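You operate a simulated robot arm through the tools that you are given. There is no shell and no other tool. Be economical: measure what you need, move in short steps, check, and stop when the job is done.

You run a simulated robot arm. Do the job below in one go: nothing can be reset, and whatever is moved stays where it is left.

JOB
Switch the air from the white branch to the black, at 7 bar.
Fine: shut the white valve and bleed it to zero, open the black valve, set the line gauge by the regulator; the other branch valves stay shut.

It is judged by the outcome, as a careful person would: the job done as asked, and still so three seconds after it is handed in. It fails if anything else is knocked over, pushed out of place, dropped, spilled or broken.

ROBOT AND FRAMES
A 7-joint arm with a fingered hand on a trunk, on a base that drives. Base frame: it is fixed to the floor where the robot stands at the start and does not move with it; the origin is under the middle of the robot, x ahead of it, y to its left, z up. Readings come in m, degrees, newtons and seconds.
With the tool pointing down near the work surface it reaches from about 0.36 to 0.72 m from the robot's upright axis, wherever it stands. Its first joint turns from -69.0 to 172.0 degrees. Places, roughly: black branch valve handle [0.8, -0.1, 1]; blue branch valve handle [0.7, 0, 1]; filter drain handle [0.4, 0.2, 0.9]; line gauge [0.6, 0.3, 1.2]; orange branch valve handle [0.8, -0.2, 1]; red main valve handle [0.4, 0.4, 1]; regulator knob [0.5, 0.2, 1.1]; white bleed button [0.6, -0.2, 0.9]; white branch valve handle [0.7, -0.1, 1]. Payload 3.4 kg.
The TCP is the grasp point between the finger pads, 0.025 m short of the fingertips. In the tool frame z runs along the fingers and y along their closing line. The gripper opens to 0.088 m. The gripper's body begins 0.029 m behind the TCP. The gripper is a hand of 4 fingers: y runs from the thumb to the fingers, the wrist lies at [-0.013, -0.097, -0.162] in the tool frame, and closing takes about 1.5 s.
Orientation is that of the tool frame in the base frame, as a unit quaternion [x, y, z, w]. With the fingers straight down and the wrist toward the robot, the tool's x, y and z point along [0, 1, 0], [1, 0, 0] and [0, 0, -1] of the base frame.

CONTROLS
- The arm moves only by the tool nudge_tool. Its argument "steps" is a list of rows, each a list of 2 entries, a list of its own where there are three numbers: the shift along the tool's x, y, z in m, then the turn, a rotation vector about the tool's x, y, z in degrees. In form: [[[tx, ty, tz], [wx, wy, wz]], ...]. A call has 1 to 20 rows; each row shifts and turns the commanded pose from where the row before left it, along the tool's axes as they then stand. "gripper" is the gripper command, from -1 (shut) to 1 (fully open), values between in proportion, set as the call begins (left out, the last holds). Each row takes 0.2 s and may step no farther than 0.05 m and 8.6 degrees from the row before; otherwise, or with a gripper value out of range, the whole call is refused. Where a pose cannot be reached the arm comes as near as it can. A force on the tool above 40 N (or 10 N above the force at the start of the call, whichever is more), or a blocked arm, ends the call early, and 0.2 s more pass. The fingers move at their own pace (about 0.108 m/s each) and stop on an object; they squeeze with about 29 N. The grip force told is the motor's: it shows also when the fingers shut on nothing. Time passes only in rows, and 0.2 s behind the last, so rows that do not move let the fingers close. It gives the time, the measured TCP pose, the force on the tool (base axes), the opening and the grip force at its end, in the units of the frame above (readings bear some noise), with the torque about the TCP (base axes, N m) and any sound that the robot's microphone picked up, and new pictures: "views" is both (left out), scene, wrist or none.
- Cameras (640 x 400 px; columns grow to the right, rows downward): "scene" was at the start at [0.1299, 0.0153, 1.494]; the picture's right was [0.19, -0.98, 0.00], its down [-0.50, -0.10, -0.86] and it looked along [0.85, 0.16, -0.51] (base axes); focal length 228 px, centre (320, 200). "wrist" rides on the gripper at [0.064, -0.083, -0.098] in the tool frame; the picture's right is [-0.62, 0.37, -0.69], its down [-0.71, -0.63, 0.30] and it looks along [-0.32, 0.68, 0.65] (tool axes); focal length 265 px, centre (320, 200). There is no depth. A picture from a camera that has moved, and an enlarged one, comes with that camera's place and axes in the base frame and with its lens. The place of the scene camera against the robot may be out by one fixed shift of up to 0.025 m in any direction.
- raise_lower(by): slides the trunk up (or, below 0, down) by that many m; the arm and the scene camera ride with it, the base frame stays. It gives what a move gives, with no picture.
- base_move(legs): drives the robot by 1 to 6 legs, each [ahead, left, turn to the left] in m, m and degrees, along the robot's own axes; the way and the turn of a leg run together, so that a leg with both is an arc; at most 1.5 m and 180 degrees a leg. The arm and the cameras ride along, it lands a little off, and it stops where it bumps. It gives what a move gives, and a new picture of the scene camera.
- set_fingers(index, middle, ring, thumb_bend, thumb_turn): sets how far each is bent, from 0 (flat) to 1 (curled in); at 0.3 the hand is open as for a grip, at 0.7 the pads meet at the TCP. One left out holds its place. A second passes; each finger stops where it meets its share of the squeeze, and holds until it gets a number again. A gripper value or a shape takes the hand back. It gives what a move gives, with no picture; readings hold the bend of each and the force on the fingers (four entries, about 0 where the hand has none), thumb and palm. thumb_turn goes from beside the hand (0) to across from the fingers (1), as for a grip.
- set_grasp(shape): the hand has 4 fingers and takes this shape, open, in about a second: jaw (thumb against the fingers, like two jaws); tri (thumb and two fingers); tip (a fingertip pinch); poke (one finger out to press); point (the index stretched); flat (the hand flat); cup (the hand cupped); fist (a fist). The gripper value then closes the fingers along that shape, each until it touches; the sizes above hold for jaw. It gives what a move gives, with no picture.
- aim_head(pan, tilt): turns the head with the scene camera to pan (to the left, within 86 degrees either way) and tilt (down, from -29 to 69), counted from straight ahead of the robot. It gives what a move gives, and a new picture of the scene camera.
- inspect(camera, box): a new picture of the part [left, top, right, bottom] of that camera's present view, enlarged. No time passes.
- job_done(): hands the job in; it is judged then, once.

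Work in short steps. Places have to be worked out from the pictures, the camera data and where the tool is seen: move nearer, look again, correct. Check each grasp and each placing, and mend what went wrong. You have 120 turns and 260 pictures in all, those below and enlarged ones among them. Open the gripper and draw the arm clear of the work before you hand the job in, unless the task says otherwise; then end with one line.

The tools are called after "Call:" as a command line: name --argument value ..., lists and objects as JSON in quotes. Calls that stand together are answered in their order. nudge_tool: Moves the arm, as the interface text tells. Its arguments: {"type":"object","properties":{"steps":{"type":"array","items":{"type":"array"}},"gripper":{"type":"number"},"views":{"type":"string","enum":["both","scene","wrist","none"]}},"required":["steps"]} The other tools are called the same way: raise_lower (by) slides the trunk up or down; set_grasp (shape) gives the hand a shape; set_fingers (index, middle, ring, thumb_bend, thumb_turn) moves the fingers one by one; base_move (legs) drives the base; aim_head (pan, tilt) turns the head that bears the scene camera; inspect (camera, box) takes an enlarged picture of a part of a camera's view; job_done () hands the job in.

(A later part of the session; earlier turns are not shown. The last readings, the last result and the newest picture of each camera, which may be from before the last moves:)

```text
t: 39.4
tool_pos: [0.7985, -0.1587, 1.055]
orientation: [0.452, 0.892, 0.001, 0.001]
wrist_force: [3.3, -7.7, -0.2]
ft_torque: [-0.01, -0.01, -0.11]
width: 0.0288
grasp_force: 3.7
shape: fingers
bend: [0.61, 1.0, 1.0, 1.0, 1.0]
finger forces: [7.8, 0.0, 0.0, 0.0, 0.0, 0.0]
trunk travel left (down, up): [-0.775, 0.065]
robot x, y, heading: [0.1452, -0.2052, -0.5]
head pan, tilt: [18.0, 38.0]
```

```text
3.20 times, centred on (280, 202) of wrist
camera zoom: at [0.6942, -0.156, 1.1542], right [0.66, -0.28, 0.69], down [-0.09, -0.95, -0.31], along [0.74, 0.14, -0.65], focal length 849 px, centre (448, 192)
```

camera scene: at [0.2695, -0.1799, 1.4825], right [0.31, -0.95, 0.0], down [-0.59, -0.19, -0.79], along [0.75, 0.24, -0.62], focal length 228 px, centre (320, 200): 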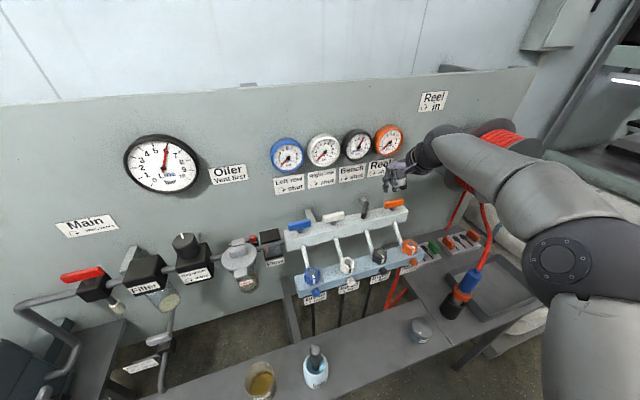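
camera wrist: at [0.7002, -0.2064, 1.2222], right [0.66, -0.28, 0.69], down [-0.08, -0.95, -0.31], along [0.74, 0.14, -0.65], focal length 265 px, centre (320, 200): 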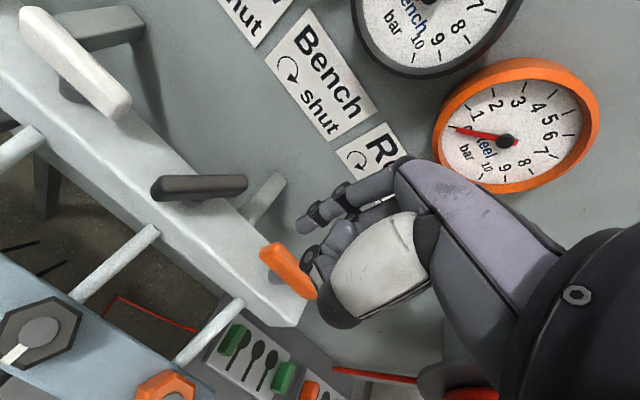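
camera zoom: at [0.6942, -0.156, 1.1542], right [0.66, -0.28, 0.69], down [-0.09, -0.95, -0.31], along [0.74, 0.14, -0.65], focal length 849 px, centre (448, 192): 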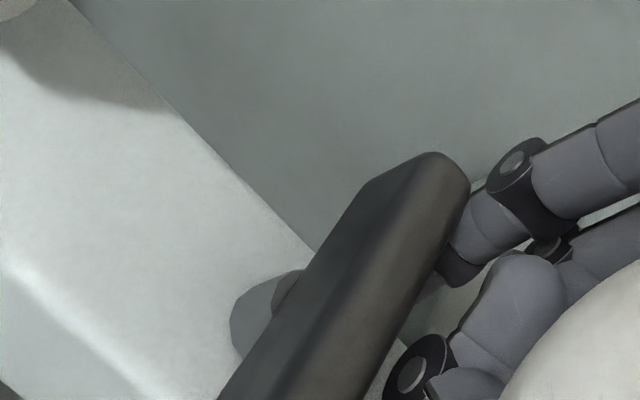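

It appears across now; a bit more push to be sure it's on its stop.

Call:
nudge_tool --steps '[[[0.004, 0, 0], [0, 0, 0]], [[0.004, 0, 0], [0, 0, 0]]]' --views "none"

Call:
nudge_tool --steps '[[[-0.02, 0, 0], [0, 0, 0]], [[-0.01, -0.005, -0.03], [0, 0, 0]], [[0, -0.03, -0.04], [0, 0, 0]], [[0, -0.04, -0.02], [0, 0, 0]], [[-0.02, -0.04, 0], [0, 0, 0]]]'

Call:
inspect --camera "scene" --box '[265, 150, 425, 250]'

Call:
inspect --camera "wrist" --box '[120, 60, 440, 260]'

Call:
inspect --camera "scene" --box '[110, 120, 230, 195]'

```text
t: 40.0
tool_pos: [0.7957, -0.1571, 1.0546]
orientation: [0.454, 0.891, 0.003, 0.001]
wrist_force: [12.8, -19.2, 4.9]
ft_torque: [0.11, -0.01, -0.49]
width: 0.0294
grasp_force: 11.4
shape: fingers
bend: [0.6, 1.0, 1.0, 1.0, 1.0]
finger forces: [22.7, 0.0, 0.0, 0.0, 0.9, 0.1]
trunk travel left (down, up): [-0.775, 0.065]
robot x, y, heading: [0.1484, -0.2036, -0.3]
head pan, tilt: [18.0, 38.0]
```

```text
t: 41.1
tool_pos: [0.727, -0.2598, 1.1461]
orientation: [0.451, 0.893, 0.002, 0.0]
wrist_force: [0.1, -0.5, 0.9]
ft_torque: [0.02, 0.01, -0.02]
width: 0.0297
grasp_force: 0.1
shape: fingers
bend: [0.6, 1.0, 1.0, 1.0, 1.0]
finger forces: [0.0, 0.0, 0.1, 0.1, 0.1, 0.0]
trunk travel left (down, up): [-0.775, 0.065]
robot x, y, heading: [0.1431, -0.2077, -0.2]
head pan, tilt: [18.0, 38.0]
camera scene: at [0.2689, -0.182, 1.4826], right [0.31, -0.95, 0.0], down [-0.59, -0.19, -0.79], along [0.75, 0.24, -0.61], focal length 228 px, centre (320, 200)
camera wrist: at [0.6229, -0.2571, 1.2456], right [0.66, -0.28, 0.69], down [-0.08, -0.95, -0.31], along [0.74, 0.15, -0.65], focal length 265 px, centre (320, 200)
```

scene: 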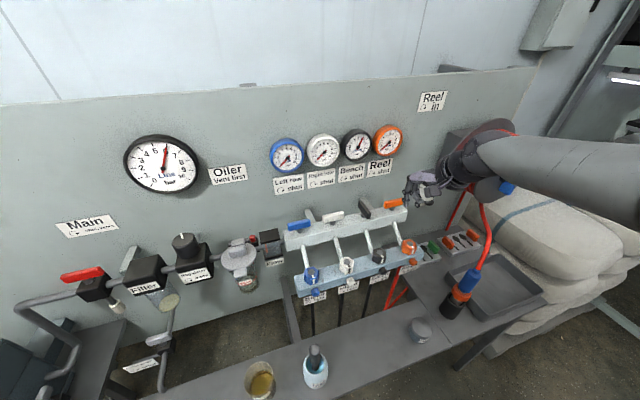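
wrist: 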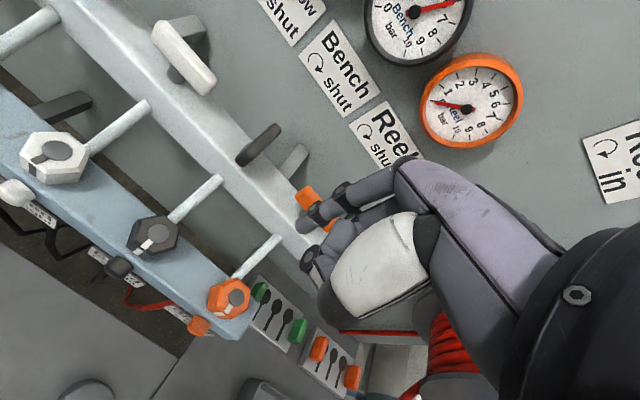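

```text
4.00 times, centred on (345, 200) of scene
camera zoom: at [0.2689, -0.182, 1.4826], right [0.31, -0.95, 0.0], down [-0.59, -0.19, -0.79], along [0.75, 0.24, -0.61], focal length 910 px, centre (220, 200)
```

zoom: 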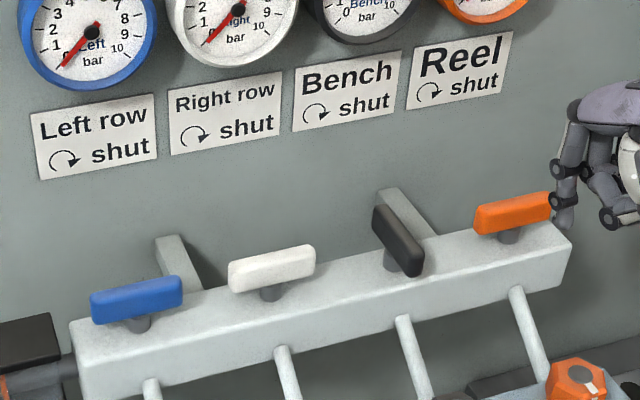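

```text
2.00 times, centred on (280, 160) of wrist
camera zoom: at [0.6229, -0.2571, 1.2456], right [0.66, -0.28, 0.69], down [-0.08, -0.95, -0.31], along [0.74, 0.15, -0.65], focal length 531 px, centre (400, 280)
```

zoom: 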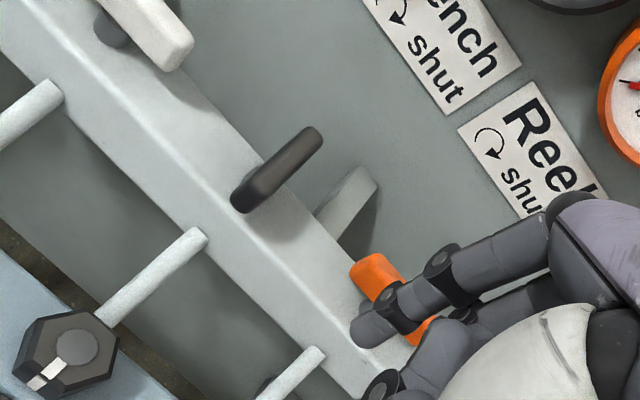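

```text
5.33 times, centred on (170, 158) of scene
camera zoom: at [0.2689, -0.182, 1.4826], right [0.31, -0.95, 0.0], down [-0.59, -0.19, -0.79], along [0.75, 0.24, -0.61], focal length 1214 px, centre (1120, 427)
```

zoom: 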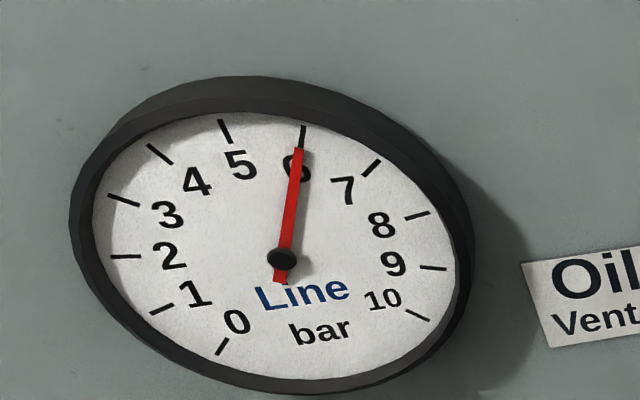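

Black is open and its gauge is up; line reads 6. Regulator knob triangulates to ≈(0.506,0.216,1.09). I carry the hand left, well in front of the gauges and above everything.

Call:
nudge_tool --steps '[[[0.03, -0.01, -0.03], [0, 0, 0]], [[0.03, 0, -0.035], [0, 0, 0]], [[0.035, 0, -0.03], [0, 0, 0]], [[0.045, 0, -0.01], [0, 0, 0]], [[0.045, 0, 0], [0, 0, 0]], [[0.045, 0, 0], [0, 0, 0]], [[0.045, 0, 0], [0, 0, 0]], [[0.045, 0, 0], [0, 0, 0]], [[0.045, 0, 0], [0, 0, 0]], [[0.045, 0, 0], [0, 0, 0]], [[0.045, 0, 0], [0, 0, 0]], [[0.045, 0, 0], [0, 0, 0]]]' --views "scene"

Call:
set_grasp --shape "jaw"

Call:
inspect --camera "wrist" --box '[0, 0, 640, 400]'

```text
t: 43.2
tool_pos: [0.5273, 0.0198, 1.2185]
orientation: [0.46, 0.884, -0.017, -0.085]
wrist_force: [-0.4, 0.9, 0.0]
ft_torque: [0.01, -0.02, 0.02]
width: 0.0295
grasp_force: 0.1
shape: fingers
bend: [0.6, 1.0, 1.0, 1.0, 1.0]
finger forces: [0.1, 0.0, 0.0, 0.1, 0.0, 0.1]
trunk travel left (down, up): [-0.775, 0.065]
robot x, y, heading: [0.1456, -0.204, -0.1]
head pan, tilt: [18.0, 38.0]
stopped in row 10: the arm was blocked; the commanded pose is now the measured one
camera scene: at [0.2609, -0.1621, 1.4787], right [0.51, -0.86, 0.0], down [-0.56, -0.33, -0.76], along [0.65, 0.39, -0.65], focal length 228 px, centre (320, 200)
```

scene: 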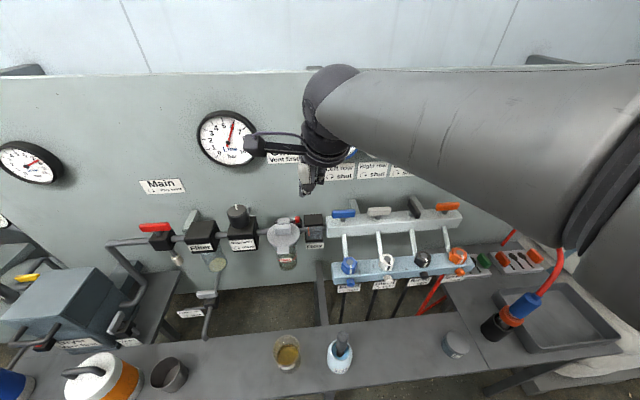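

```text
t: 44.1
tool_pos: [0.5267, 0.019, 1.2175]
orientation: [0.459, 0.884, -0.017, -0.085]
wrist_force: [0.2, -0.1, 0.1]
ft_torque: [-0.03, 0.01, 0.01]
width: 0.0879
grasp_force: 0.0
shape: jaw
bend: [0.3, 0.3, 0.3, 0.3, 0.98]
finger forces: [0.0, 0.1, 0.1, 0.1, 0.0, 0.1]
trunk travel left (down, up): [-0.775, 0.065]
robot x, y, heading: [0.1469, -0.2008, 0.0]
head pan, tilt: [18.0, 38.0]
```

```text
1.00 times, centred on (320, 200) of wrist (not enlarged: the box is as wide or as high as the picture)
camera zoom: at [0.4408, 0.019, 1.3331], right [0.76, -0.33, 0.56], down [-0.16, -0.93, -0.33], along [0.63, 0.16, -0.76], focal length 265 px, centre (320, 200)
```

zoom: 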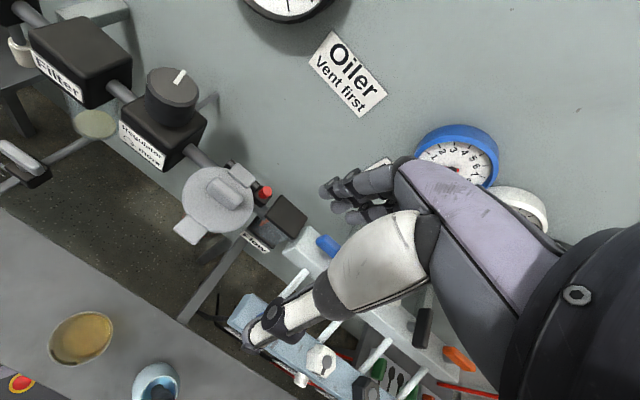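

The elbow ran into the head (head camera got pushed). I move back a little, then drive the base back to the start place where the knob is straight ahead.

Call:
nudge_tool --steps '[[[-0.03, 0, 0], [0, 0, 0]], [[-0.03, -0.01, 0], [0, 0, 0]], [[-0.03, -0.01, 0], [0, 0, 0]]]' --views "scene"

```text
t: 44.9
tool_pos: [0.5579, -0.0638, 1.2066]
orientation: [0.457, 0.886, -0.022, -0.078]
wrist_force: [-0.2, 0.7, 0.5]
ft_torque: [0.01, 0.0, 0.01]
width: 0.088
grasp_force: 0.1
shape: jaw
bend: [0.3, 0.3, 0.3, 0.3, 0.98]
finger forces: [0.0, 0.1, 0.1, 0.0, 0.0, 0.0]
trunk travel left (down, up): [-0.775, 0.065]
robot x, y, heading: [0.1472, -0.2052, -0.2]
head pan, tilt: [18.0, 38.0]
camera scene: at [0.2701, -0.1805, 1.4824], right [0.31, -0.95, 0.0], down [-0.59, -0.19, -0.79], along [0.75, 0.24, -0.62], focal length 228 px, centre (320, 200)
```

scene: 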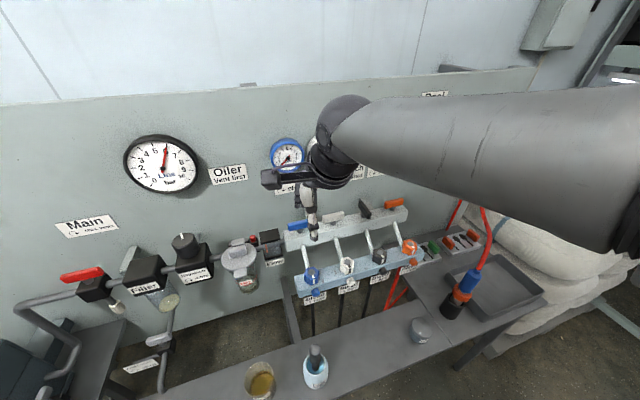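

Clear again. Drive back to the start spot.

Call:
base_move --legs '[[-0.146, 0.205, 0]]'

Call:
aim_head --pan 35 --tilt 36

Call:
inspect --camera "wrist" --box '[0, 0, 640, 400]'

```text
t: 46.7
tool_pos: [0.4137, 0.1456, 1.2063]
orientation: [0.456, 0.886, -0.023, -0.077]
wrist_force: [0.3, 0.8, -0.2]
ft_torque: [-0.02, 0.03, -0.02]
width: 0.0876
grasp_force: 0.1
shape: jaw
bend: [0.3, 0.3, 0.3, 0.3, 0.98]
finger forces: [0.0, 0.0, 0.0, 0.1, 0.0, 0.0]
trunk travel left (down, up): [-0.775, 0.065]
robot x, y, heading: [0.0031, 0.0073, -0.1]
head pan, tilt: [18.0, 38.0]
camera scene: at [0.1243, 0.0296, 1.4825], right [0.31, -0.95, 0.0], down [-0.59, -0.19, -0.79], along [0.75, 0.24, -0.62], focal length 228 px, centre (320, 200)
```

scene: 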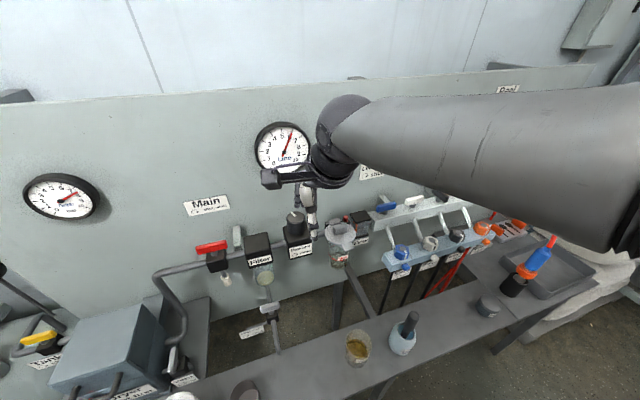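

```text
t: 47.5
tool_pos: [0.4135, 0.146, 1.2062]
orientation: [0.457, 0.886, -0.022, -0.077]
wrist_force: [0.5, -0.6, 0.5]
ft_torque: [-0.01, 0.0, -0.01]
width: 0.0878
grasp_force: 0.0
shape: jaw
bend: [0.3, 0.3, 0.3, 0.3, 0.98]
finger forces: [0.0, 0.0, 0.1, 0.0, 0.0, 0.1]
trunk travel left (down, up): [-0.775, 0.065]
robot x, y, heading: [0.0008, 0.0047, -0.0]
head pan, tilt: [35.0, 36.0]
camera scene: at [0.1142, 0.0526, 1.4855], right [0.57, -0.82, 0.0], down [-0.48, -0.34, -0.81], along [0.66, 0.46, -0.59], focal length 228 px, centre (320, 200)
```

scene: 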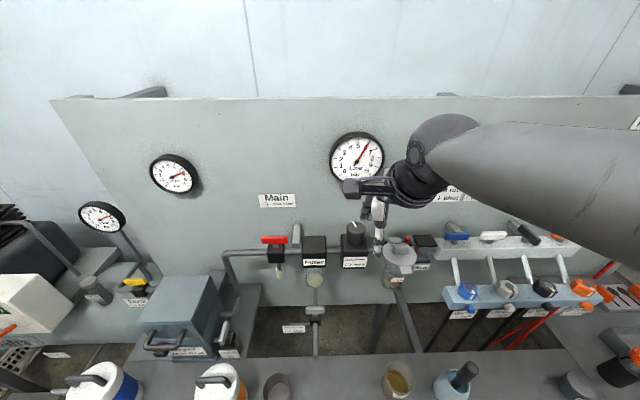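

```text
1.00 times, centred on (320, 200) of wrist (not enlarged: the box is as wide or as high as the picture)
camera zoom: at [0.3259, 0.1468, 1.3206], right [0.76, -0.31, 0.57], down [-0.15, -0.94, -0.32], along [0.63, 0.15, -0.76], focal length 265 px, centre (320, 200)
```

zoom: 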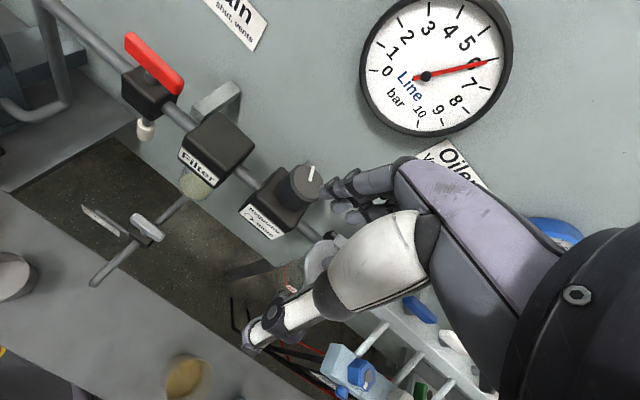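

Knob top at ≈(0.506,0.216,1.10). I level the hand and move it over the knob, still high.

Call:
nudge_tool --steps '[[[0, 0, 0], [-3.1, -3.35, -0.4]], [[0, 0, 0], [-3.1, -3.35, -0.4]], [[0, 0.04, 0], [0, 0, 0]], [[0.001, 0.04, 0], [0, 0, 0]], [[0.001, 0.036, 0], [0, 0, 0]]]'

Call:
inspect --camera "scene" --box '[290, 150, 450, 250]'

```text
t: 48.7
tool_pos: [0.5052, 0.2183, 1.2044]
orientation: [0.452, 0.892, 0.0, -0.001]
wrist_force: [0.4, 0.5, -0.4]
ft_torque: [-0.03, -0.03, -0.01]
width: 0.088
grasp_force: 0.0
shape: jaw
bend: [0.3, 0.3, 0.3, 0.3, 0.98]
finger forces: [0.1, 0.0, 0.0, 0.0, 0.0, 0.0]
trunk travel left (down, up): [-0.775, 0.065]
robot x, y, heading: [0.0018, 0.0038, 0.0]
head pan, tilt: [35.0, 36.0]
camera scene: at [0.1159, 0.0544, 1.4853], right [0.57, -0.82, 0.0], down [-0.48, -0.34, -0.81], along [0.66, 0.46, -0.59], focal length 228 px, centre (320, 200)
camera wrist: at [0.4018, 0.2209, 1.3049], right [0.67, -0.28, 0.69], down [-0.09, -0.95, -0.31], along [0.74, 0.14, -0.66], focal length 265 px, centre (320, 200)
```

scene: 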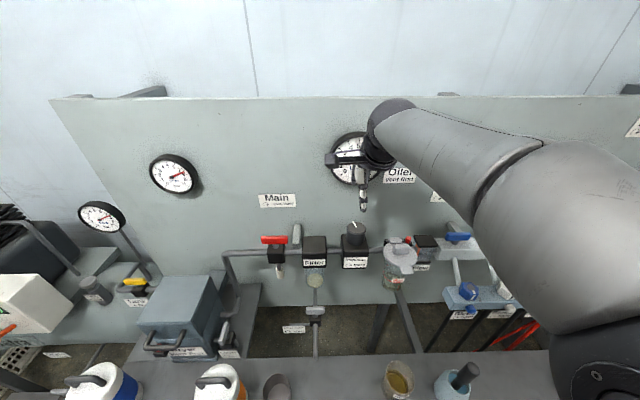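
wrist: 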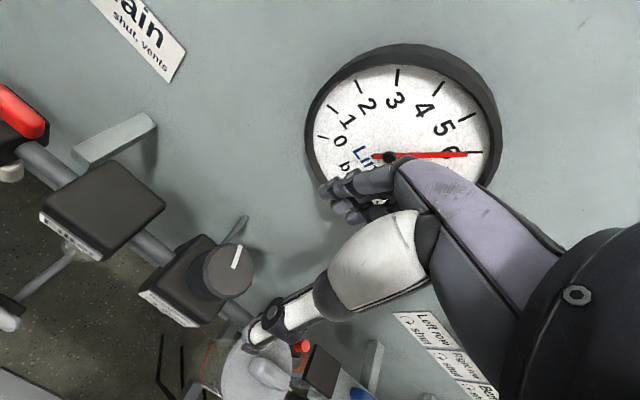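

```text
4.00 times, centred on (370, 200) of scene
camera zoom: at [0.1159, 0.0544, 1.4853], right [0.57, -0.82, 0.0], down [-0.48, -0.34, -0.81], along [0.66, 0.46, -0.59], focal length 910 px, centre (120, 200)
```

zoom: 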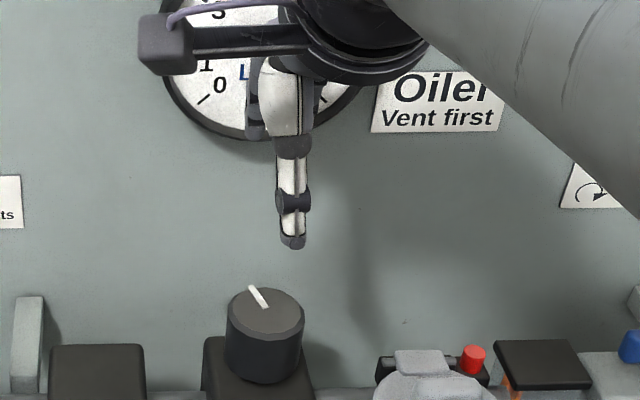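

Hand centered over the knob. Descend around it.

Call:
nudge_tool --steps '[[[0, 0, 0.03], [0, 0, 0]], [[0, 0, 0.03], [0, 0, 0]], [[0, 0, 0.025], [0, 0, 0]], [[0, 0, 0.02], [0, 0, 0]]]'

Call:
inspect --camera "scene" --box '[290, 170, 450, 270]'

Call:
inspect --camera "wrist" --box '[220, 120, 420, 245]'

```text
t: 49.9
tool_pos: [0.5164, 0.2064, 1.1329]
orientation: [0.465, 0.885, 0.033, -0.004]
wrist_force: [0.0, -0.9, 0.2]
ft_torque: [-0.01, 0.0, -0.01]
width: 0.0881
grasp_force: 0.0
shape: jaw
bend: [0.3, 0.3, 0.3, 0.3, 0.98]
finger forces: [0.0, 0.0, 0.0, 0.1, 0.1, 0.1]
trunk travel left (down, up): [-0.775, 0.065]
robot x, y, heading: [0.0029, 0.0024, -0.1]
head pan, tilt: [35.0, 36.0]
stopped in row 4: the arm was blocked; the commanded pose is now the measured one
camera scene: at [0.1137, 0.0527, 1.4855], right [0.57, -0.82, 0.0], down [-0.48, -0.34, -0.81], along [0.66, 0.46, -0.59], focal length 228 px, centre (320, 200)
camera wrist: at [0.4098, 0.2058, 1.2301], right [0.64, -0.34, 0.69], down [-0.11, -0.93, -0.36], along [0.76, 0.16, -0.63], focal length 265 px, centre (320, 200)
```

scene: 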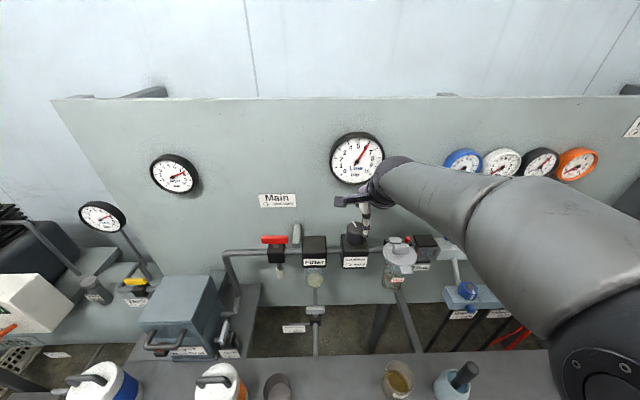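
wrist: 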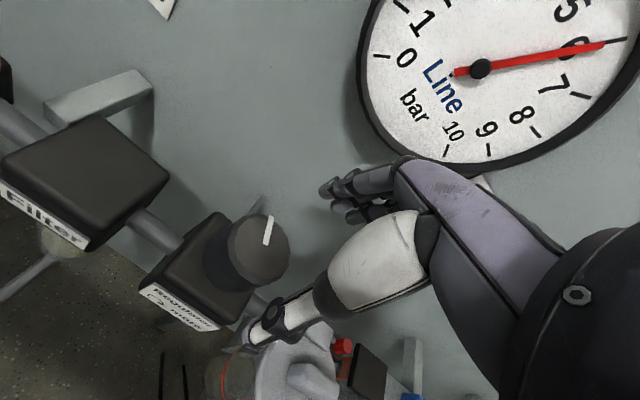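

```text
4.00 times, centred on (370, 220) of scene
camera zoom: at [0.1137, 0.0527, 1.4855], right [0.57, -0.82, 0.0], down [-0.48, -0.34, -0.81], along [0.66, 0.46, -0.59], focal length 910 px, centre (120, 120)
```

zoom: 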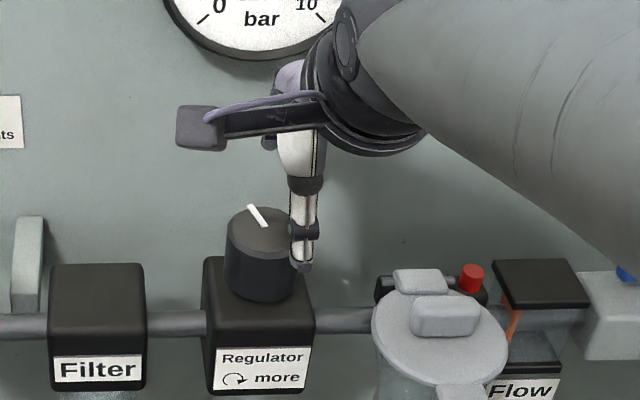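

```text
3.20 times, centred on (320, 182) of wrist
camera zoom: at [0.4098, 0.2058, 1.2301], right [0.64, -0.34, 0.69], down [-0.11, -0.93, -0.36], along [0.76, 0.16, -0.63], focal length 849 px, centre (320, 256)
```

zoom: 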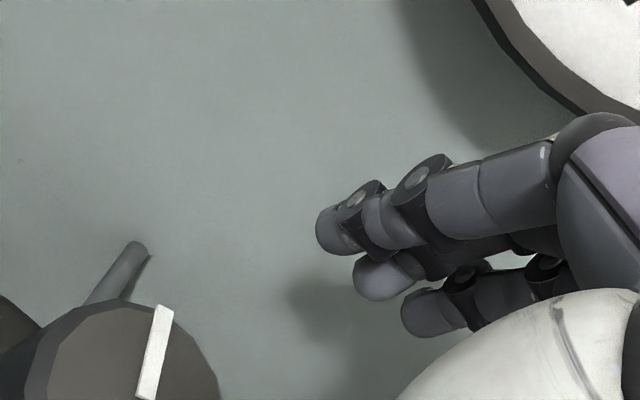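

The arm was blocked (own geometry, no tool force). I go up again with the right orientation, then lower via the trunk.

Call:
nudge_tool --steps '[[[0, 0, -0.03], [0, 0, 0]], [[0, 0, -0.03], [3.2, -2.1, -1.7]], [[0, 0, -0.012], [0, 0, 0]]]' --views "none"

```text
t: 50.7
tool_pos: [0.5137, 0.2049, 1.2041]
orientation: [0.45, 0.893, -0.005, 0.0]
wrist_force: [0.4, -0.5, 0.4]
ft_torque: [0.0, 0.0, -0.01]
width: 0.0875
grasp_force: 0.0
shape: jaw
bend: [0.3, 0.3, 0.3, 0.3, 0.98]
finger forces: [0.0, 0.1, 0.0, 0.1, 0.0, 0.1]
trunk travel left (down, up): [-0.775, 0.065]
robot x, y, heading: [0.0028, 0.0043, 0.1]
head pan, tilt: [35.0, 36.0]
```

Re-center (+15 mm tool x) and lower the trunk by 6 cm.

Call:
nudge_tool --steps '[[[0.0153, 0, 0], [0, 0, 0]]]' --views "none"

Call:
raise_lower --by -0.06

Call:
inspect --camera "scene" --box '[0, 0, 640, 400]'

Call:
inspect --camera "wrist" --box '[0, 0, 640, 400]'

```text
t: 51.1
tool_pos: [0.5084, 0.2098, 1.2079]
orientation: [0.456, 0.89, 0.003, -0.004]
wrist_force: [-0.6, 0.8, 0.1]
ft_torque: [-0.05, -0.03, 0.01]
width: 0.0879
grasp_force: 0.0
shape: jaw
bend: [0.3, 0.3, 0.3, 0.3, 0.98]
finger forces: [0.1, 0.0, 0.0, 0.1, 0.0, 0.0]
trunk travel left (down, up): [-0.775, 0.065]
robot x, y, heading: [0.0031, 0.007, 0.0]
head pan, tilt: [35.0, 36.0]
```

```text
t: 52.1
tool_pos: [0.5066, 0.2131, 1.1505]
orientation: [0.454, 0.891, 0.005, -0.004]
wrist_force: [0.1, -0.2, 0.9]
ft_torque: [0.01, -0.02, 0.01]
width: 0.088
grasp_force: 0.0
shape: jaw
bend: [0.3, 0.3, 0.3, 0.3, 0.98]
finger forces: [0.0, 0.0, 0.0, 0.0, 0.0, 0.0]
trunk travel left (down, up): [-0.715, 0.125]
robot x, y, heading: [-0.0012, 0.0035, 0.1]
head pan, tilt: [35.0, 36.0]
```

```text
1.00 times, centred on (320, 200) of scene (not enlarged: the box is as wide or as high as the picture)
camera zoom: at [0.1139, 0.053, 1.4255], right [0.57, -0.82, 0.0], down [-0.48, -0.34, -0.81], along [0.66, 0.46, -0.59], focal length 228 px, centre (320, 200)
```

zoom: 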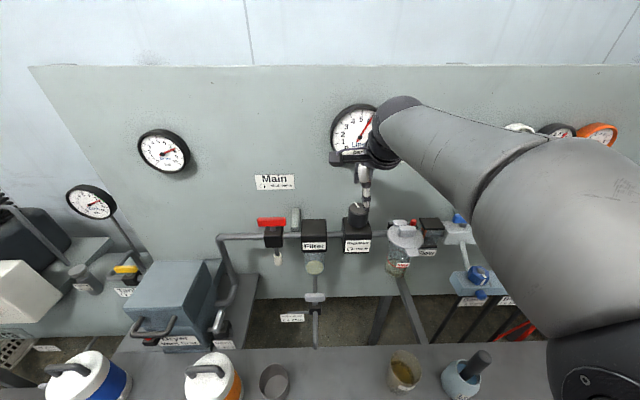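

```text
1.00 times, centred on (320, 200) of wrist (not enlarged: the box is as wide or as high as the picture)
camera zoom: at [0.4027, 0.2141, 1.2495], right [0.66, -0.29, 0.69], down [-0.09, -0.94, -0.32], along [0.74, 0.15, -0.65], focal length 265 px, centre (320, 200)
```

zoom: 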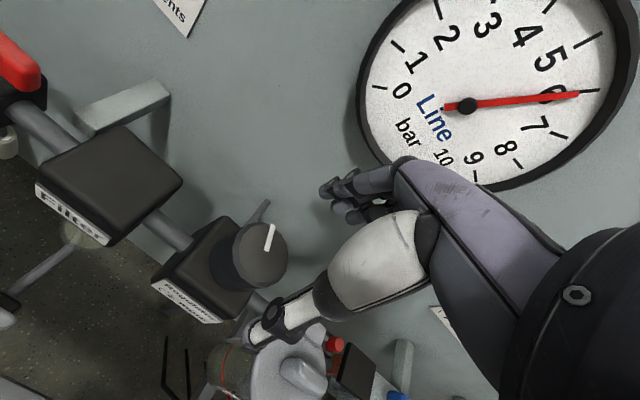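

Close to centred. A small x correction, then lower the trunk another 5 cm.

Call:
nudge_tool --steps '[[[0.005, 0, 0], [0, 0, 0]]]' --views "none"

Call:
raise_lower --by -0.05

Call:
inspect --camera "scene" --box '[290, 120, 450, 220]'

Call:
inspect --camera "wrist" --box '[0, 0, 640, 400]'

```text
t: 52.5
tool_pos: [0.5063, 0.2126, 1.1501]
orientation: [0.456, 0.89, 0.006, -0.006]
wrist_force: [0.0, 0.0, 0.3]
ft_torque: [0.01, 0.0, 0.05]
width: 0.0878
grasp_force: 0.0
shape: jaw
bend: [0.3, 0.3, 0.3, 0.3, 0.98]
finger forces: [0.1, 0.0, 0.0, 0.1, 0.0, 0.1]
trunk travel left (down, up): [-0.715, 0.125]
robot x, y, heading: [-0.0032, 0.0023, -0.1]
head pan, tilt: [35.0, 36.0]
```

```text
t: 53.5
tool_pos: [0.5044, 0.2147, 1.1015]
orientation: [0.455, 0.891, 0.007, -0.005]
wrist_force: [0.5, 0.2, 0.0]
ft_torque: [-0.02, 0.01, 0.02]
width: 0.0878
grasp_force: 0.1
shape: jaw
bend: [0.3, 0.3, 0.3, 0.3, 0.98]
finger forces: [0.1, 0.1, 0.0, 0.0, 0.0, 0.0]
trunk travel left (down, up): [-0.665, 0.175]
robot x, y, heading: [0.0023, 0.0073, -0.2]
head pan, tilt: [35.0, 36.0]
```

```text
4.00 times, centred on (370, 170) of scene
camera zoom: at [0.1139, 0.053, 1.3754], right [0.57, -0.82, 0.0], down [-0.48, -0.34, -0.81], along [0.66, 0.46, -0.59], focal length 910 px, centre (120, 320)
```

zoom: 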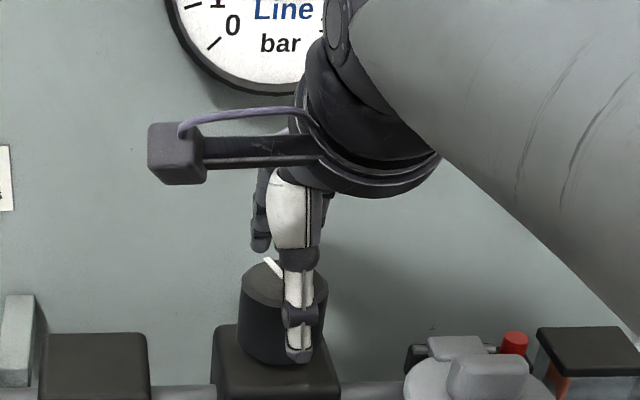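

```text
1.00 times, centred on (320, 200) of wrist (not enlarged: the box is as wide or as high as the picture)
camera zoom: at [0.4005, 0.2159, 1.2011], right [0.66, -0.3, 0.69], down [-0.09, -0.94, -0.32], along [0.74, 0.15, -0.65], focal length 265 px, centre (320, 200)
```

zoom: 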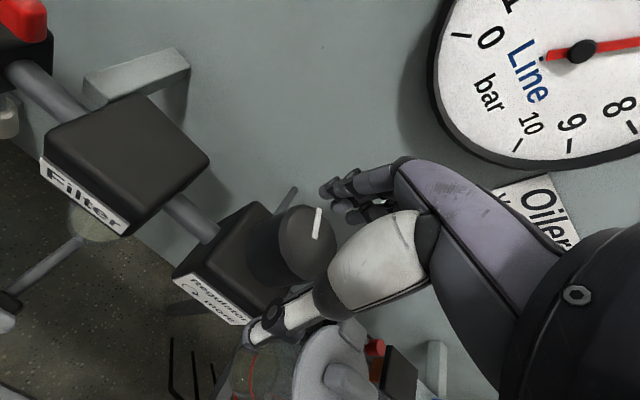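

Fingers straddle the knob. Close the grip.

Call:
nudge_tool --steps '[[[0, 0, 0], [0, 0, 0]], [[0, 0, 0], [0, 0, 0]], [[0, 0, 0], [0, 0, 0]], [[0, 0, 0], [0, 0, 0]], [[0, 0, 0], [0, 0, 0]], [[0, 0, 0], [0, 0, 0]], [[0, 0, 0], [0, 0, 0]]]' --gripper -1

Call:
inspect --camera "scene" --box '[290, 120, 450, 220]'

```text
t: 55.0
tool_pos: [0.5025, 0.2129, 1.1037]
orientation: [0.455, 0.89, 0.009, -0.003]
wrist_force: [-0.8, 2.0, 17.9]
ft_torque: [0.19, -0.2, 0.05]
width: 0.0381
grasp_force: 28.6
shape: jaw
bend: [0.73, 0.38, 0.41, 0.77, 1.0]
finger forces: [14.9, 8.7, 2.1, 0.0, 22.8, 0.0]
trunk travel left (down, up): [-0.665, 0.175]
robot x, y, heading: [0.0029, 0.0077, 0.1]
head pan, tilt: [35.0, 36.0]
camera scene: at [0.111, 0.0525, 1.3759], right [0.57, -0.82, 0.0], down [-0.48, -0.34, -0.81], along [0.66, 0.46, -0.59], focal length 228 px, centre (320, 200)
camera wrist: at [0.3983, 0.2152, 1.203], right [0.66, -0.3, 0.69], down [-0.09, -0.94, -0.32], along [0.75, 0.15, -0.65], focal length 265 px, centre (320, 200)
```

scene: 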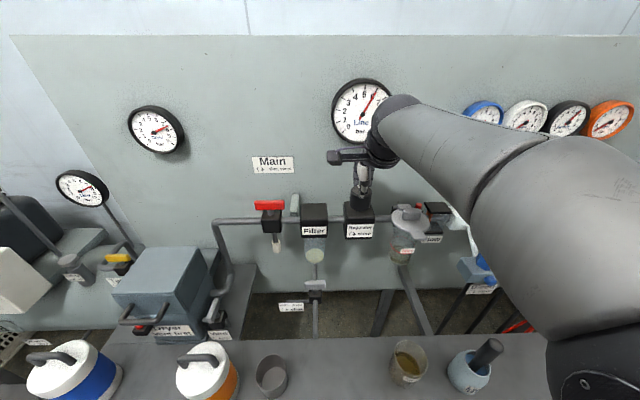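
wrist: 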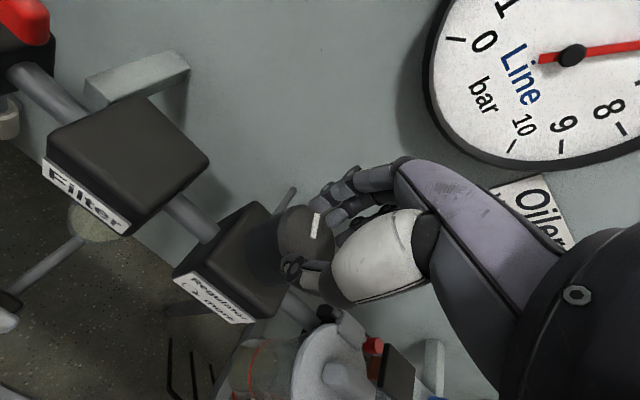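

```text
4.00 times, centred on (370, 170) of scene
camera zoom: at [0.111, 0.0525, 1.3759], right [0.57, -0.82, 0.0], down [-0.48, -0.34, -0.81], along [0.66, 0.46, -0.59], focal length 910 px, centre (120, 320)
```

zoom: 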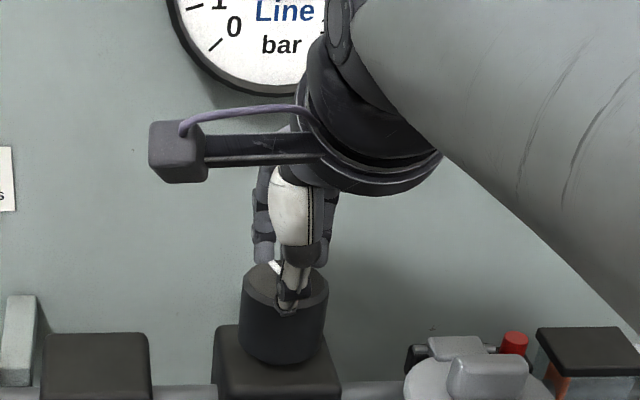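

The thumb sits on the knob's top edge (upward force). I zoom to see how the fingers lie before re-gripping lower.

Call:
inspect --camera "wrist" --box '[240, 150, 400, 250]'

Call:
inspect --camera "scene" --box '[325, 145, 405, 195]'

```text
4.00 times, centred on (320, 200) of wrist
camera zoom: at [0.3983, 0.2152, 1.203], right [0.66, -0.3, 0.69], down [-0.09, -0.94, -0.32], along [0.75, 0.15, -0.65], focal length 1062 px, centre (320, 200)
```

zoom: 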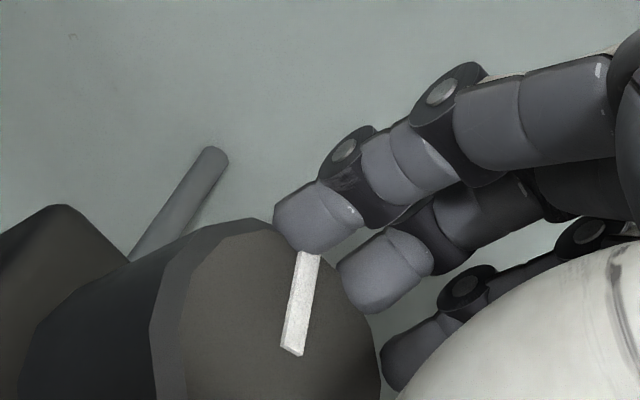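

```text
8.00 times, centred on (365, 170) of scene
camera zoom: at [0.111, 0.0525, 1.3759], right [0.57, -0.82, 0.0], down [-0.48, -0.34, -0.81], along [0.66, 0.46, -0.59], focal length 1821 px, centre (-40, 440)
```

zoom: 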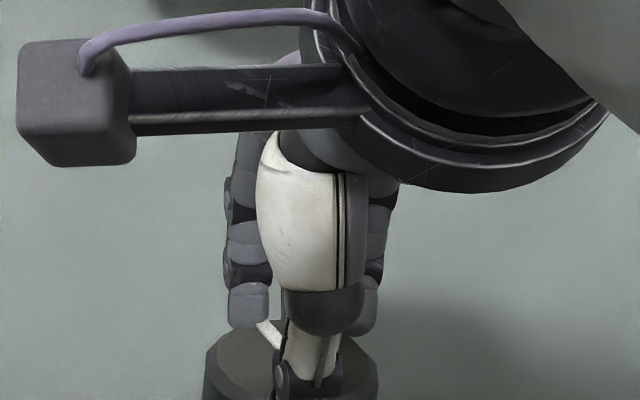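

Fingertips only reach the top rim; the hand is too high. Open, lift a bit, turn the hand 16° CW (to leave the arm's limit), and re-centre.

Call:
nudge_tool --steps '[[[0, 0, 0], [0, 0, 0]], [[0, 0, 0], [0, 0, 0]], [[0, 0, 0], [0, 0, 0]], [[0, 0, -0.02], [0, 0, 0]], [[0.003, 0, -0.01], [0, 0, 8]], [[0.003, 0, 0], [0, 0, 8]], [[0, 0, 0], [0, 0, 0]]]' --gripper 1

```text
t: 56.9
tool_pos: [0.513, 0.2012, 1.1466]
orientation: [0.588, 0.808, 0.024, -0.017]
wrist_force: [0.0, 0.0, -0.3]
ft_torque: [0.01, -0.03, 0.02]
width: 0.0873
grasp_force: 0.0
shape: jaw
bend: [0.3, 0.3, 0.3, 0.3, 0.98]
finger forces: [0.0, 0.1, 0.1, 0.0, 0.0, 0.1]
trunk travel left (down, up): [-0.665, 0.175]
robot x, y, heading: [-0.0038, 0.0043, -0.1]
head pan, tilt: [35.0, 36.0]
stopped in row 7: the arm was blocked; the commanded pose is now the measured one
camera scene: at [0.1141, 0.0527, 1.3755], right [0.57, -0.82, 0.0], down [-0.48, -0.34, -0.81], along [0.66, 0.46, -0.59], focal length 228 px, centre (320, 200)
camera wrist: at [0.4153, 0.2299, 1.2487], right [0.54, -0.52, 0.66], down [-0.38, -0.85, -0.36], along [0.75, -0.06, -0.66], focal length 265 px, centre (320, 200)
```

scene: 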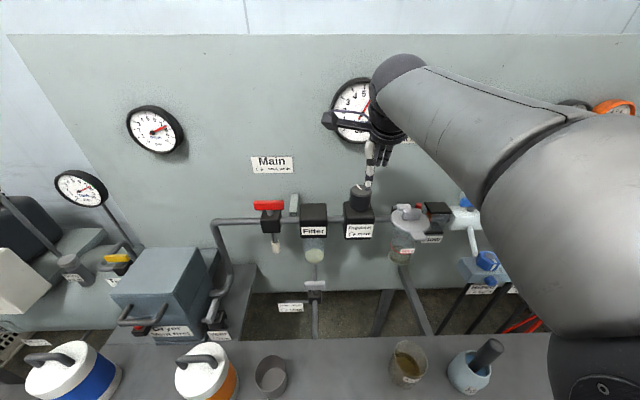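
wrist: 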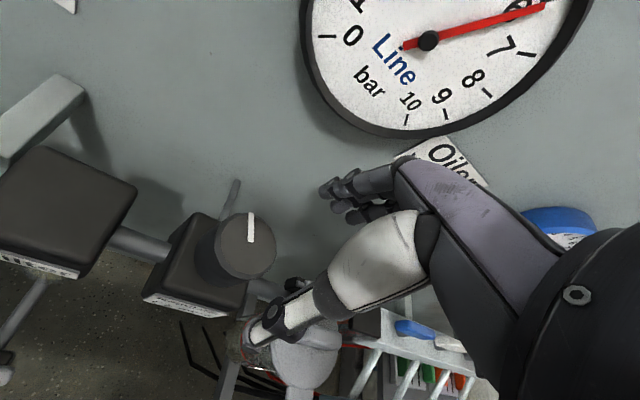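

Blocked by the arm's own geometry again. Parallel to the wall 14 cm to the left the knob would lie at 0.6 m and ~10°, like the valves did. Raise trunk, then drive.

Call:
raise_lower --by 0.06

Call:
base_move --legs '[[-0.085, 0.113, 0]]'

```text
t: 57.9
tool_pos: [0.5129, 0.2001, 1.2073]
orientation: [0.589, 0.808, 0.024, -0.016]
wrist_force: [0.1, 0.1, -0.2]
ft_torque: [0.0, 0.0, 0.03]
width: 0.0877
grasp_force: 0.1
shape: jaw
bend: [0.3, 0.3, 0.3, 0.3, 0.98]
finger forces: [0.1, 0.0, 0.1, 0.0, 0.1, 0.1]
trunk travel left (down, up): [-0.725, 0.115]
robot x, y, heading: [0.0001, 0.0047, 0.0]
head pan, tilt: [35.0, 36.0]
```

```text
t: 59.2
tool_pos: [0.4298, 0.3114, 1.207]
orientation: [0.589, 0.808, 0.023, -0.018]
wrist_force: [0.3, 0.0, 1.5]
ft_torque: [-0.01, 0.0, 0.01]
width: 0.0876
grasp_force: 0.0
shape: jaw
bend: [0.3, 0.3, 0.3, 0.3, 0.98]
finger forces: [0.0, 0.0, 0.1, 0.0, 0.0, 0.0]
trunk travel left (down, up): [-0.725, 0.115]
robot x, y, heading: [-0.0855, 0.1179, -0.6]
head pan, tilt: [35.0, 36.0]
camera scene: at [0.0284, 0.1655, 1.4355], right [0.57, -0.82, 0.0], down [-0.48, -0.34, -0.81], along [0.66, 0.46, -0.59], focal length 228 px, centre (320, 200)
```

scene: 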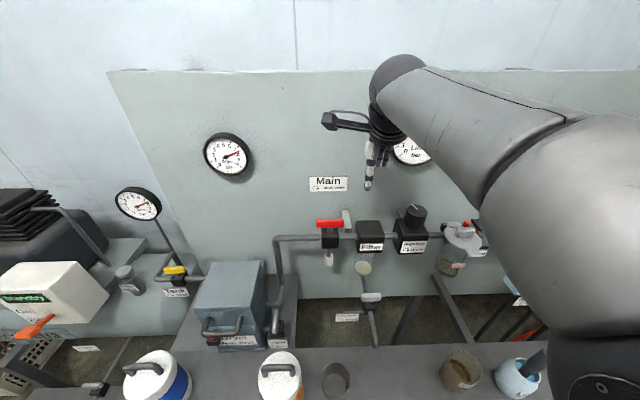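

Now level the hand (heading 30°) and move over the knob.

Call:
nudge_tool --steps '[[[0, 0, 0], [0.6, -1.6, -6.1]], [[0, 0, 0], [0.6, -1.5, -6.1]], [[-0.0393, 0.006, 0], [0, 0, 0]], [[-0.0393, 0.006, 0], [0, 0, 0]], [[-0.0393, 0.0056, 0], [0, 0, 0]], [[0, 0, 0], [0, 0, 0]]]'

```text
t: 60.6
tool_pos: [0.5007, 0.2191, 1.208]
orientation: [0.5, 0.866, 0.0, 0.001]
wrist_force: [0.4, -0.1, -0.2]
ft_torque: [-0.03, -0.02, 0.01]
width: 0.0875
grasp_force: 0.0
shape: jaw
bend: [0.3, 0.3, 0.3, 0.3, 0.98]
finger forces: [0.1, 0.1, 0.0, 0.1, 0.0, 0.1]
trunk travel left (down, up): [-0.725, 0.115]
robot x, y, heading: [-0.0822, 0.1177, 0.0]
head pan, tilt: [35.0, 36.0]
camera scene: at [0.0281, 0.1658, 1.4355], right [0.57, -0.82, 0.0], down [-0.48, -0.34, -0.81], along [0.66, 0.46, -0.59], focal length 228 px, centre (320, 200)
camera wrist: at [0.3975, 0.2336, 1.306], right [0.63, -0.35, 0.69], down [-0.19, -0.93, -0.3], along [0.76, 0.06, -0.65], focal length 265 px, centre (320, 200)
```

scene: 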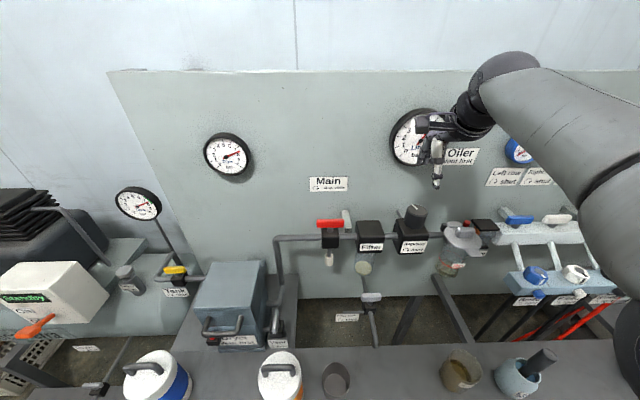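
wrist: 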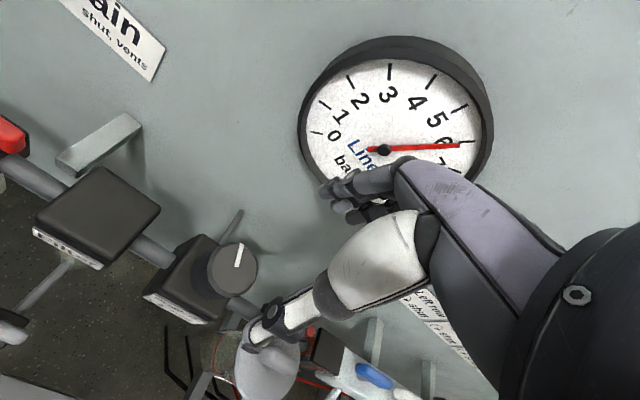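

Well centred. Descend to z≈1.08 in steps, watching force.

Call:
nudge_tool --steps '[[[-0.002, 0.004, 0.03], [0, 0, 0]], [[0, 0, 0.03], [0, 0, 0]], [[0, 0, 0.03], [0, 0, 0]], [[0, 0, 0.025], [0, 0, 0]], [[0, 0, 0.013], [0, 0, 0]]]'

Call:
inspect --camera "scene" --box '[350, 170, 478, 250]'

Call:
inspect --camera "wrist" --box '[220, 140, 412, 260]'

```text
t: 61.8
tool_pos: [0.5087, 0.2184, 1.0786]
orientation: [0.5, 0.866, 0.001, 0.001]
wrist_force: [0.2, -0.4, -0.2]
ft_torque: [0.01, 0.0, 0.0]
width: 0.0878
grasp_force: 0.0
shape: jaw
bend: [0.3, 0.3, 0.3, 0.3, 0.98]
finger forces: [0.0, 0.1, 0.0, 0.0, 0.1, 0.0]
trunk travel left (down, up): [-0.725, 0.115]
robot x, y, heading: [-0.0802, 0.1137, -0.2]
head pan, tilt: [35.0, 36.0]
camera scene: at [0.029, 0.1649, 1.4355], right [0.57, -0.82, 0.0], down [-0.48, -0.34, -0.81], along [0.66, 0.46, -0.59], focal length 228 px, centre (320, 200)
camera wrist: at [0.4042, 0.2336, 1.1775], right [0.63, -0.35, 0.69], down [-0.19, -0.93, -0.3], along [0.76, 0.06, -0.65], focal length 265 px, centre (320, 200)
```

scene: 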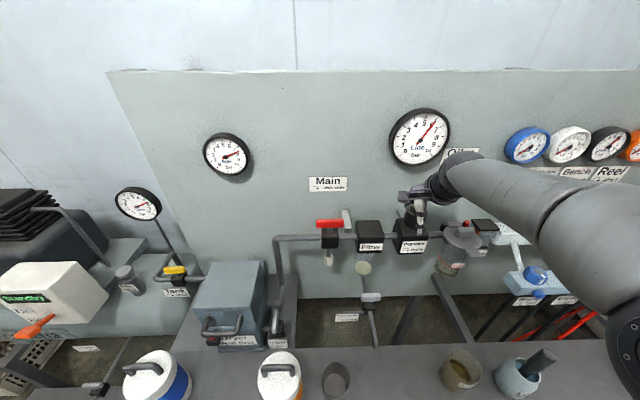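
wrist: 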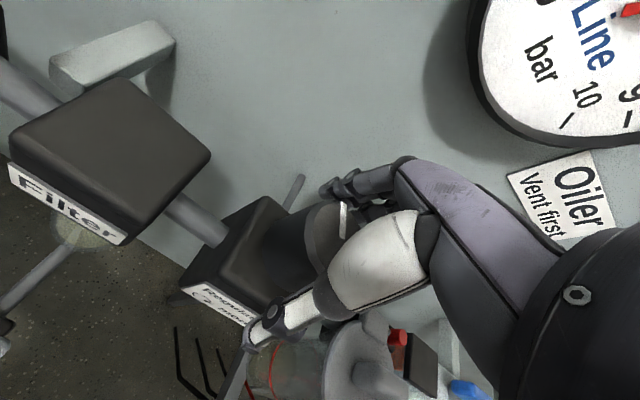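

```text
5.00 times, centred on (414, 210) of scene
camera zoom: at [0.029, 0.1649, 1.4355], right [0.57, -0.82, 0.0], down [-0.48, -0.34, -0.81], along [0.66, 0.46, -0.59], focal length 1138 px, centre (-150, 150)
```

zoom: 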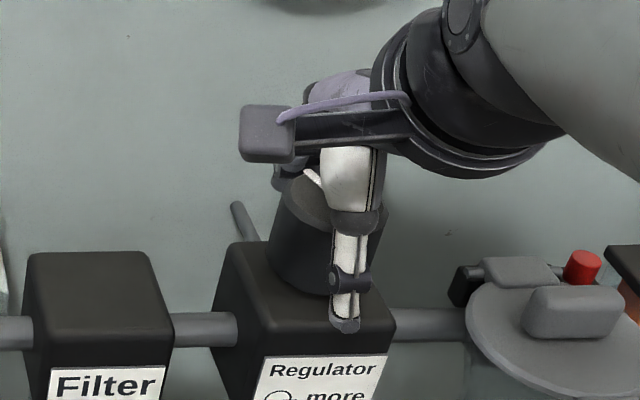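

```text
3.33 times, centred on (316, 200) of wrist
camera zoom: at [0.4042, 0.2336, 1.1775], right [0.63, -0.35, 0.69], down [-0.19, -0.93, -0.3], along [0.76, 0.06, -0.65], focal length 885 px, centre (333, 200)
```

zoom: 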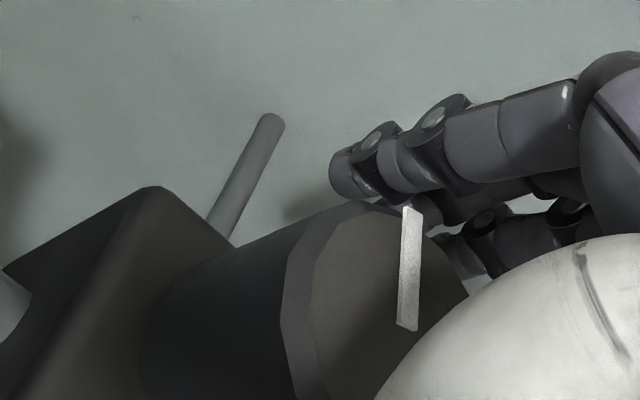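

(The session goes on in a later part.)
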